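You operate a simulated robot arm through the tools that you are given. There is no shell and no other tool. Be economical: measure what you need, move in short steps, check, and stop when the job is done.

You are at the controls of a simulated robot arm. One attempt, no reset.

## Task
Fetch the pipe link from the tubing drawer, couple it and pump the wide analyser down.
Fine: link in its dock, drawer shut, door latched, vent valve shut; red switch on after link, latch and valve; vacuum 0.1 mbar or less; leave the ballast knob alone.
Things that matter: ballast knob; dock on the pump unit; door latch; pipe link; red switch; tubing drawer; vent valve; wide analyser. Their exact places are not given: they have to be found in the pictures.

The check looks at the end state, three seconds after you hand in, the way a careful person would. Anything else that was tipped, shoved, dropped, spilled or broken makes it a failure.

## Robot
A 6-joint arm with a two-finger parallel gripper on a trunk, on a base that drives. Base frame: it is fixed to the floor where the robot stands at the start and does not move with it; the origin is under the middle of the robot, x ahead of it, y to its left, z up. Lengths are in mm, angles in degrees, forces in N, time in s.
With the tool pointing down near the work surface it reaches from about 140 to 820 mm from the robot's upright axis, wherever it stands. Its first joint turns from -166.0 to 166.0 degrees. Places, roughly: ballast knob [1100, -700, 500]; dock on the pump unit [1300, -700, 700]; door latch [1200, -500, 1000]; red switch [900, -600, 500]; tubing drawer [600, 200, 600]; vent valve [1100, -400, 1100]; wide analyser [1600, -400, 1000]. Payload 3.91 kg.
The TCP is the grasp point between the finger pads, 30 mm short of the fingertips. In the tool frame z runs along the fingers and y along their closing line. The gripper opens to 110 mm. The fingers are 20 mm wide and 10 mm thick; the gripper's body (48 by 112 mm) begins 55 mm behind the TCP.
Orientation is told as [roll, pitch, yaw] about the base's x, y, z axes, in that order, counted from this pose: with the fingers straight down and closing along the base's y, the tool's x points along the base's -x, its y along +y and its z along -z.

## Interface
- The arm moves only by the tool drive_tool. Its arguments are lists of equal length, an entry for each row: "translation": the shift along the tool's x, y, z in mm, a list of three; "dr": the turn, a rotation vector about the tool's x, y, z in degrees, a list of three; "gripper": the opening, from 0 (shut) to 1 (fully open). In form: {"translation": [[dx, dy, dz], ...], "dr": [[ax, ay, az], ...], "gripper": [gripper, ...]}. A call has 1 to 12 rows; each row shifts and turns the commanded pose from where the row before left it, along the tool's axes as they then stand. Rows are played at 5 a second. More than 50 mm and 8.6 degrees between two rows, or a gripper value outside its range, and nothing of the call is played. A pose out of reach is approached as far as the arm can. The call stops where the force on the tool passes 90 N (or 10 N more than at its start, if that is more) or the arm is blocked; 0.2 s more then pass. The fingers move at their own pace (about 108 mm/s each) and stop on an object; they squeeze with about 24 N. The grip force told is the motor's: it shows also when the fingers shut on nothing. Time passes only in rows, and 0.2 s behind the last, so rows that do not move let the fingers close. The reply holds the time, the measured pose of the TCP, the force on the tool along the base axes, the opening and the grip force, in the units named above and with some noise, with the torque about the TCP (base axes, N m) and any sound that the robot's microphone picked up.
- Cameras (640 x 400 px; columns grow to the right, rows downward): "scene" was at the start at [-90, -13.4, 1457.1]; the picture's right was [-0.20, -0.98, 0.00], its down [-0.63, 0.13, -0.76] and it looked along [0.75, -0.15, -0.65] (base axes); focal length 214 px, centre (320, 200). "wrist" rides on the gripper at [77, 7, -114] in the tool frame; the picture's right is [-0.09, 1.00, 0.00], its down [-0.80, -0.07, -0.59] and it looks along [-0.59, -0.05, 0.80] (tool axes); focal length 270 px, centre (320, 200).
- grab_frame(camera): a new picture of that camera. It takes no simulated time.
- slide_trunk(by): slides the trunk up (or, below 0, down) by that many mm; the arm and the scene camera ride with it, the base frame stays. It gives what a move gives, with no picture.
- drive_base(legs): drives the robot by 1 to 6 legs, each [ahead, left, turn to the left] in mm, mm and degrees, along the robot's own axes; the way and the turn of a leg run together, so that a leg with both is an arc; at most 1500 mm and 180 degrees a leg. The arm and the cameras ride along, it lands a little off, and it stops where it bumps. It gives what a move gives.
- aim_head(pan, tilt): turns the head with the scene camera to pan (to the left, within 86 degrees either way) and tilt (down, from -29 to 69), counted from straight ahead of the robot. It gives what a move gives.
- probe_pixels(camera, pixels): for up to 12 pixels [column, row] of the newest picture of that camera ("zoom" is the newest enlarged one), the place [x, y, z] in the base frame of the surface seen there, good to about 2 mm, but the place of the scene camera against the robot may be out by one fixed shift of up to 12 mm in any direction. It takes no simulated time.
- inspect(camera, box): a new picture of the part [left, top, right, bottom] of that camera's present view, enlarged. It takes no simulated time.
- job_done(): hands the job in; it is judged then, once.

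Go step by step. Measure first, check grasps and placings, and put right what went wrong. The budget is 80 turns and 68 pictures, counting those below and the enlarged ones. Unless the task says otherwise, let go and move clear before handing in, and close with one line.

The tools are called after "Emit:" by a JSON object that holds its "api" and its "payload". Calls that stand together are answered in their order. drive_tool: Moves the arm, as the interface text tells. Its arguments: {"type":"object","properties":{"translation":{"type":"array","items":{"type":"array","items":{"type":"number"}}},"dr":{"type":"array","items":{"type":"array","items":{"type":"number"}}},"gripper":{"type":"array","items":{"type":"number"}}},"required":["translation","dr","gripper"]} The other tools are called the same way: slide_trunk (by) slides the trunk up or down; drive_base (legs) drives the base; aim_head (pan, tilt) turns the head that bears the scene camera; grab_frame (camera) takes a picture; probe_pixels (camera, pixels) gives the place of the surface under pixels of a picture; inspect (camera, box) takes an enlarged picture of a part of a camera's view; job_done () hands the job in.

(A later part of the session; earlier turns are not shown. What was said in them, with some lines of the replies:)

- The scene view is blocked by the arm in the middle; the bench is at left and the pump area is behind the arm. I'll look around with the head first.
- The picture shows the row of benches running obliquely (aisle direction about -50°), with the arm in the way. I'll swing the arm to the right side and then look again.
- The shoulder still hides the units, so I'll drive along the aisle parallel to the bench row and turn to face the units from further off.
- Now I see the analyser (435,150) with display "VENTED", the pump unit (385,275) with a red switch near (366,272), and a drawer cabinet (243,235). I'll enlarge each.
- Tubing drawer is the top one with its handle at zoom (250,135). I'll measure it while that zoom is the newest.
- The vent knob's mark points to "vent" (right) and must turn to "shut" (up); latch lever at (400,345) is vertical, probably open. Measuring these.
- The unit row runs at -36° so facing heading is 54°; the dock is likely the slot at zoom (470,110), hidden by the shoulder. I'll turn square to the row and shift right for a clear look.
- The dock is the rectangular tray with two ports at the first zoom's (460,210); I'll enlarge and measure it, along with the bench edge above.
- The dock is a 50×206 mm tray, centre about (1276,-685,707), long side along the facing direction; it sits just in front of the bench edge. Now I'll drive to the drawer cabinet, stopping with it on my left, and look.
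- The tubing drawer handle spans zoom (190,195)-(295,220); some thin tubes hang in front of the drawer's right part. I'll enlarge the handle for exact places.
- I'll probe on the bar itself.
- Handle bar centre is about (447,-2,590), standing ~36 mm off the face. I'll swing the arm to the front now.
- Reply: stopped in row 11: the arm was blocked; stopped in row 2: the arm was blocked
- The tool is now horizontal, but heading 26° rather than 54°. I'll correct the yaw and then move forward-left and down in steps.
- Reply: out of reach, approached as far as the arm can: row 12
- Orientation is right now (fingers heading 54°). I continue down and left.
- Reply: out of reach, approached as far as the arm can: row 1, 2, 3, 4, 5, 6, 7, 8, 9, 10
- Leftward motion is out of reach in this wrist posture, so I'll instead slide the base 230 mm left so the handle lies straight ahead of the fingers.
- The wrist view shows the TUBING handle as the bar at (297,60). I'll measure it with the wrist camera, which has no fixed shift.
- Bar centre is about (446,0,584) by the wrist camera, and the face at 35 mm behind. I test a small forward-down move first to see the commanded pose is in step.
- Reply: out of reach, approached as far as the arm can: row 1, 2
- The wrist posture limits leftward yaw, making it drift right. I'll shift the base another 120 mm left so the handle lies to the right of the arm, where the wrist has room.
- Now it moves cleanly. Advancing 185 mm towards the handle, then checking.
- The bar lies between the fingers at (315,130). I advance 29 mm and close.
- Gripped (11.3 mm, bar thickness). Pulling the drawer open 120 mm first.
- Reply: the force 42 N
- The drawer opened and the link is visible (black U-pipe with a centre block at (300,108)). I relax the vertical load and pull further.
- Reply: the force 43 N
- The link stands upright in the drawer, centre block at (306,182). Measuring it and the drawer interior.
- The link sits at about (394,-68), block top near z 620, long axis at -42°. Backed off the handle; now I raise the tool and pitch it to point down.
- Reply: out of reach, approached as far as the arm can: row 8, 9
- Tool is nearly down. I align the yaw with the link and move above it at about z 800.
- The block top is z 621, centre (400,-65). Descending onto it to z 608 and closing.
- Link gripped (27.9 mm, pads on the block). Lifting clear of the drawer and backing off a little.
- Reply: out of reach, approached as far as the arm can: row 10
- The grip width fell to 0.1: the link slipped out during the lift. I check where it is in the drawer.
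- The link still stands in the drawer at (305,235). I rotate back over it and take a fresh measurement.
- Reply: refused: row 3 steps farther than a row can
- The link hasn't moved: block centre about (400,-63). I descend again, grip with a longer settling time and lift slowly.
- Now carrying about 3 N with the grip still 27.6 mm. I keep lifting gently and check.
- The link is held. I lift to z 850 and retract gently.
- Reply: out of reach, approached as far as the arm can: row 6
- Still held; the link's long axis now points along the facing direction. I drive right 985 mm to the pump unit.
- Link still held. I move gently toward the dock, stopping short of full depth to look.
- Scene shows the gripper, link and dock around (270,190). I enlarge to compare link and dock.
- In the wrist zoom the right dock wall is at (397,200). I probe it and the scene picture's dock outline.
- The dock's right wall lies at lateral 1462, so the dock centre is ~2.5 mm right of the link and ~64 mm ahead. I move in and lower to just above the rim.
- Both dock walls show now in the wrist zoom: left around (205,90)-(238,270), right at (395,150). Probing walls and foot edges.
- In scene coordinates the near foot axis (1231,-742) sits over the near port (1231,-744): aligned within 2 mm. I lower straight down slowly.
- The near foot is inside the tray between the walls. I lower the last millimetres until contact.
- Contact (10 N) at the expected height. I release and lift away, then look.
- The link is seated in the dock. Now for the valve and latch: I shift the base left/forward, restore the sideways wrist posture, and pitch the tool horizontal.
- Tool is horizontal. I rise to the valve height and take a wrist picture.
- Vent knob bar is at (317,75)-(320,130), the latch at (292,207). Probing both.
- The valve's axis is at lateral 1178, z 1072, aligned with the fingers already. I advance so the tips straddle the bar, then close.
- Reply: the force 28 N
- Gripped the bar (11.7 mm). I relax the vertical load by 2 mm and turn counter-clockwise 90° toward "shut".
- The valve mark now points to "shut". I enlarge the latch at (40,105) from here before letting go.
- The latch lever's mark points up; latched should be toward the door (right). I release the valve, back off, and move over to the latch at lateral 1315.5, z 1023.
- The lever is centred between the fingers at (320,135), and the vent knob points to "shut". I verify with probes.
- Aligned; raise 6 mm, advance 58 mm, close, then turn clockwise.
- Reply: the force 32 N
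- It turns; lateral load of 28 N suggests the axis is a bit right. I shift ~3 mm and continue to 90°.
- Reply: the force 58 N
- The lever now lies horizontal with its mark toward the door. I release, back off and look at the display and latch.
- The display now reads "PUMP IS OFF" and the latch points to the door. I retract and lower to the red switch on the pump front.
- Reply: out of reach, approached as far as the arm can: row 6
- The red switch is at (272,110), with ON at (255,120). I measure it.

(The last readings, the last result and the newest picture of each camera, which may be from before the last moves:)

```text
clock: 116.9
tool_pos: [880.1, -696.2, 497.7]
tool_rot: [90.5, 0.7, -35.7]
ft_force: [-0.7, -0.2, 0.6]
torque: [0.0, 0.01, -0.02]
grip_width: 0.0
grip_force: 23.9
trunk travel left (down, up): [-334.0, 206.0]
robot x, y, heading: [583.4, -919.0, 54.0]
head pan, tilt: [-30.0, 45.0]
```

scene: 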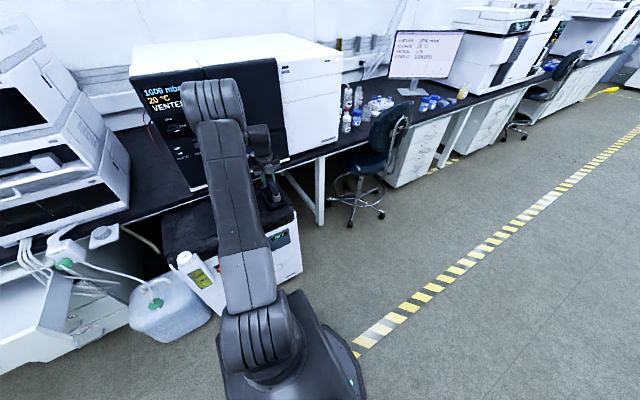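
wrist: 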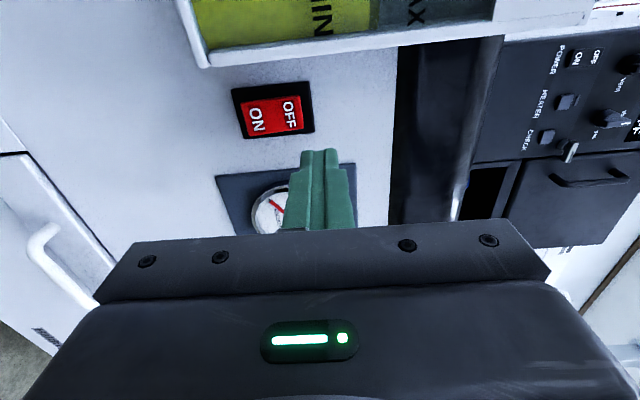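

ON half centre is at lateral 1110.5, z 505, n 38. I align first.

Emit:
{"api": "drive_tool", "payload": {"translation": [[10, 7, 10], [0, 0, 10], [0, 0, 0]], "dr": [[0, 0, 0], [0, 0, 0], [0, 0, 0]], "gripper": [0, 0, 0]}}

```text
clock: 117.7
tool_pos: [883.7, -673.5, 504.8]
tool_rot: [90.3, 0.7, -35.8]
ft_force: [0.0, 0.2, 0.0]
torque: [0.0, 0.02, 0.01]
grip_width: 0.0
grip_force: 24.2
trunk travel left (down, up): [-334.0, 206.0]
robot x, y, heading: [586.0, -925.0, 54.2]
head pan, tilt: [-30.0, 45.0]
```

Aligned. Advancing onto the ON half slowly.

Emit:
{"api": "drive_tool", "payload": {"translation": [[0, 0, 12], [0, 0, 10], [0, 0, 6], [0, 0, 3], [0, 0, 3], [0, 0, 2]], "dr": [[0, 0, 0], [0, 0, 0], [0, 0, 0], [0, 0, 0], [0, 0, 0], [0, 0, 0]], "gripper": [0, 0, 0, 0, 0, 0]}}

```text
clock: 119.1
tool_pos: [903.6, -645.4, 504.0]
tool_rot: [90.4, 0.8, -35.6]
ft_force: [0.6, 0.0, 0.6]
torque: [0.0, -0.03, -0.01]
grip_width: 0.3
grip_force: 24.0
trunk travel left (down, up): [-334.0, 206.0]
robot x, y, heading: [582.1, -917.6, 54.1]
head pan, tilt: [-30.0, 45.0]
```

Emit:
{"api": "drive_tool", "payload": {"translation": [[0, 0, 2], [0, 0, 2], [0, 0, 2], [0, 0, 1], [0, 0, 0]], "dr": [[0, 0, 0], [0, 0, 0], [0, 0, 0], [0, 0, 0], [0, 0, 0]], "gripper": [0, 0, 0, 0, 0]}}

```text
clock: 120.2
tool_pos: [906.3, -643.5, 503.5]
tool_rot: [90.1, 1.0, -36.0]
ft_force: [-10.8, -20.2, 1.3]
torque: [0.24, -0.14, -0.12]
grip_width: 0.1
grip_force: 24.2
trunk travel left (down, up): [-334.0, 206.0]
robot x, y, heading: [584.4, -920.9, 54.1]
head pan, tilt: [-30.0, 45.0]
stopped in row 5: the force on the tool passed its limit at 93 N (the readings are from after the stop); the commanded pose is now the measured one
```

Firm contact made (93 N peak). I back off and look at the switch and display.

Emit:
{"api": "drive_tool", "payload": {"translation": [[0, 0, -15], [0, 0, -30], [0, 0, -30]], "dr": [[0, 0, 0], [0, 0, 0], [0, 0, 0]], "gripper": [0, 0, 0]}}

Emit:
{"api": "grab_frame", "payload": {"camera": "wrist"}}

```text
clock: 121.0
tool_pos: [864.9, -703.7, 510.0]
tool_rot: [90.0, 0.9, -35.8]
ft_force: [1.0, -0.2, -0.7]
torque: [-0.01, -0.03, 0.01]
grip_width: 0.0
grip_force: 24.2
out of reach, approached as far as the arm can: row 3
trunk travel left (down, up): [-334.0, 206.0]
robot x, y, heading: [583.4, -920.2, 53.9]
head pan, tilt: [-30.0, 45.0]
```

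```text
11 pictures are left
```

wrist: 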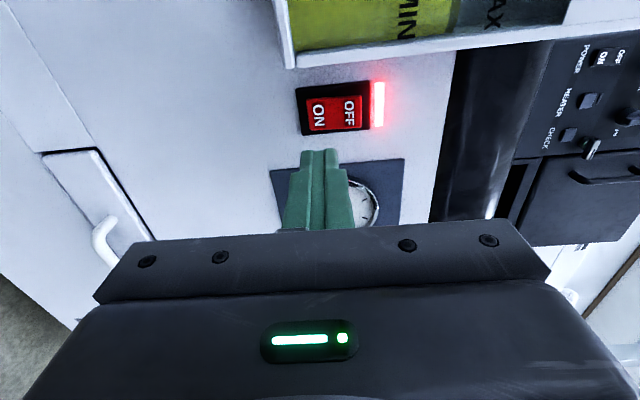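

The switch is ON with its red lamp lit. Now to shut the drawer: back off, drive left to it, with the fingers raised to the panel's height.

Emit:
{"api": "drive_base", "payload": {"legs": [[-86, 0, 0], [0, 758, 0]]}}

Emit:
{"api": "slide_trunk", "payload": {"by": 60}}

Emit:
{"api": "drive_tool", "payload": {"translation": [[0, 25, 10], [0, 25, 10], [0, 25, 10]], "dr": [[0, 0, 0], [0, 0, 0], [0, 0, 0]], "gripper": [0, 0, 0]}}

Emit:
{"api": "grab_frame", "payload": {"camera": "wrist"}}

```text
clock: 125.7
tool_pos: [216.9, -340.4, 509.8]
tool_rot: [90.0, 1.0, -36.2]
ft_force: [-0.3, 0.2, 0.2]
torque: [-0.03, 0.01, -0.03]
grip_width: 0.1
grip_force: 24.1
trunk travel left (down, up): [-334.0, 206.0]
robot x, y, heading: [-62.7, -557.4, 53.7]
head pan, tilt: [-30.0, 45.0]
```

```text
clock: 126.7
tool_pos: [217.6, -339.3, 570.7]
tool_rot: [90.1, 1.1, -36.1]
ft_force: [0.8, 0.5, 0.7]
torque: [0.01, 0.04, -0.01]
grip_width: 0.0
grip_force: 24.2
trunk travel left (down, up): [-394.0, 146.0]
robot x, y, heading: [-64.8, -558.4, 54.2]
head pan, tilt: [-30.0, 45.0]
```

```text
clock: 127.5
tool_pos: [234.4, -316.9, 643.1]
tool_rot: [90.0, 1.1, -36.1]
ft_force: [-0.1, 0.8, 0.2]
torque: [-0.02, 0.0, 0.01]
grip_width: 0.2
grip_force: 23.8
trunk travel left (down, up): [-394.0, 146.0]
robot x, y, heading: [-60.2, -552.8, 53.8]
head pan, tilt: [-30.0, 45.0]
```

```text
10 pictures are left
```

wrist: 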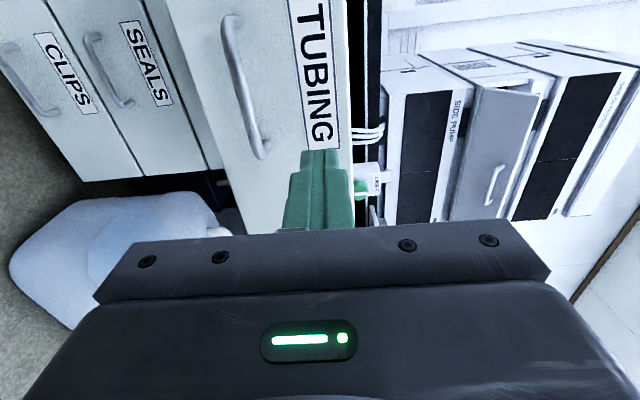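

Fingers aim at the TUBING panel near its centre. I push it in steps.

Emit:
{"api": "drive_tool", "payload": {"translation": [[1, 0, 28], [1, 0, 28], [1, 0, 28], [1, 0, 22], [0, 0, 18], [0, 0, 24], [0, 0, 26], [0, 0, 26], [0, 0, 26], [0, 0, 26], [0, 0, 26], [0, 0, 26]], "dr": [[0, 0, 0], [0, 0, 0], [0, 0, 0], [0, 0, 0], [0, 0, 0], [0, 0, 0], [0, 0, 0], [0, 0, 0], [0, 0, 0], [0, 0, 0], [0, 0, 0], [0, 0, 0]], "gripper": [0, 0, 0, 0, 0, 0, 0, 0, 0, 0, 0, 0]}}

Emit:
{"api": "drive_tool", "payload": {"translation": [[0, 0, 20], [0, 0, 20], [0, 0, 15], [0, 0, 10], [0, 0, 6], [0, 0, 4], [0, 0, 3], [0, 0, 3], [0, 0, 3]], "dr": [[0, 0, 0], [0, 0, 0], [0, 0, 0], [0, 0, 0], [0, 0, 0], [0, 0, 0], [0, 0, 0], [0, 0, 0], [0, 0, 0]], "gripper": [0, 0, 0, 0, 0, 0, 0, 0, 0]}}

```text
clock: 130.1
tool_pos: [411.5, -67.5, 645.2]
tool_rot: [90.0, 1.1, -36.0]
ft_force: [0.9, -0.5, 0.6]
torque: [0.04, 0.03, -0.03]
grip_width: 0.1
grip_force: 23.7
trunk travel left (down, up): [-394.0, 146.0]
robot x, y, heading: [-66.5, -556.2, 53.6]
head pan, tilt: [-30.0, 45.0]
```

```text
clock: 132.1
tool_pos: [460.7, -4.1, 644.8]
tool_rot: [90.0, 1.0, -36.2]
ft_force: [-21.8, -33.1, 6.0]
torque: [-0.11, -0.44, -0.44]
grip_width: 0.0
grip_force: 24.1
trunk travel left (down, up): [-394.0, 146.0]
robot x, y, heading: [-63.5, -559.3, 54.2]
head pan, tilt: [-30.0, 45.0]
```

Contact force of 40 N with the fingertips at n≈297, the closed face position. I back off and check the drawer.

Emit:
{"api": "drive_tool", "payload": {"translation": [[0, 0, -20], [0, 0, -40], [0, 0, -40], [0, 0, -40], [0, 0, -40], [0, 0, -40]], "dr": [[0, 0, 0], [0, 0, 0], [0, 0, 0], [0, 0, 0], [0, 0, 0], [0, 0, 0]], "gripper": [0, 0, 0, 0, 0, 0]}}

Emit:
{"api": "grab_frame", "payload": {"camera": "wrist"}}

Emit:
{"api": "aim_head", "payload": {"pan": -45, "tilt": 28}}

Emit:
{"api": "grab_frame", "payload": {"camera": "scene"}}

```text
clock: 133.5
tool_pos: [331.0, -181.3, 647.4]
tool_rot: [89.9, 1.0, -36.1]
ft_force: [0.5, 0.0, 0.0]
torque: [0.0, -0.03, -0.01]
grip_width: 0.0
grip_force: 23.9
trunk travel left (down, up): [-394.0, 146.0]
robot x, y, heading: [-62.8, -558.3, 53.8]
head pan, tilt: [-30.0, 45.0]
```

```text
9 pictures are left
```

wrist: 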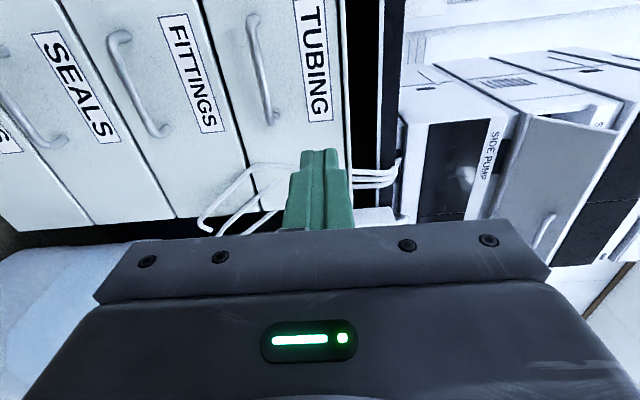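

```text
clock: 134.3
tool_pos: [330.6, -182.4, 647.0]
tool_rot: [90.0, 1.0, -36.1]
ft_force: [-0.6, 0.2, -0.8]
torque: [0.04, 0.04, 0.02]
grip_width: 0.2
grip_force: 24.3
trunk travel left (down, up): [-394.0, 146.0]
robot x, y, heading: [-66.4, -560.9, 54.0]
head pan, tilt: [-45.0, 28.0]
```

```text
8 pictures are left
```

scene: 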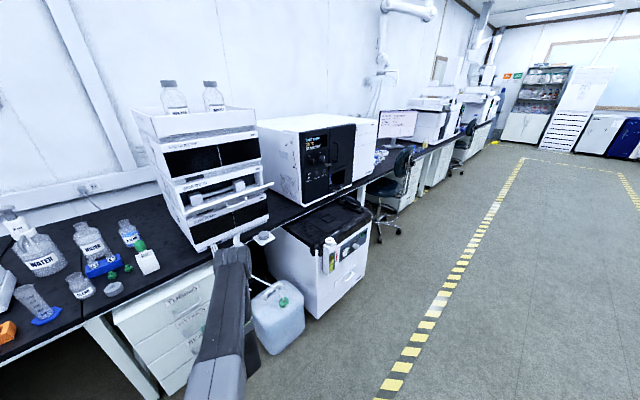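

The drawer looks flush. I check flushness by probing and enlarge the analyser display.

Emit:
{"api": "probe_pixels", "payload": {"camera": "wrist", "pixels": [[280, 120], [290, 60], [215, 150], [180, 140], [310, 130]]}}

Emit:
{"api": "inspect", "payload": {"camera": "scene", "box": [290, 115, 370, 175]}}

```text
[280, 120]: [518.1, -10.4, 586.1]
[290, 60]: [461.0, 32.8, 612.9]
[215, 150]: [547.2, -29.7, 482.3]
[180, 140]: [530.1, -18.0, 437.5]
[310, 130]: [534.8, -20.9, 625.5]
```

```text
6.67 times, centred on (330, 145) of scene
```

zoom: 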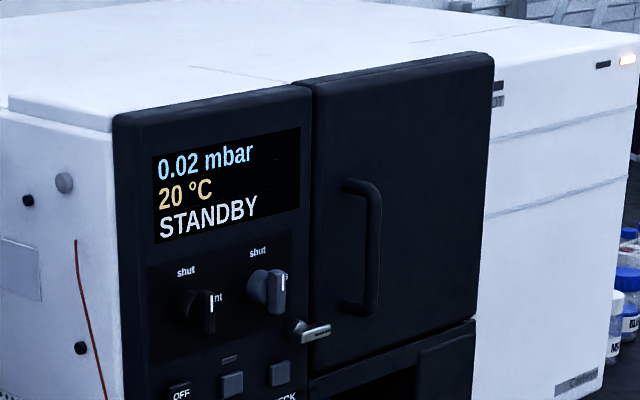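

The display reads 0.02 mbar / STANDBY, the latch points to the door, the valve is at "shut", and the drawer face is flush with its neighbours (all at n≈297). The arm is clear, so I hand in.

Emit:
{"api": "job_done", "payload": {}}

```text
The job is handed in.
```

The link is in its dock, the valve is shut, the door is latched, the red switch is on and the drawer is shut. The analyser reads 0.02 mbar, and I left the ballast knob alone.
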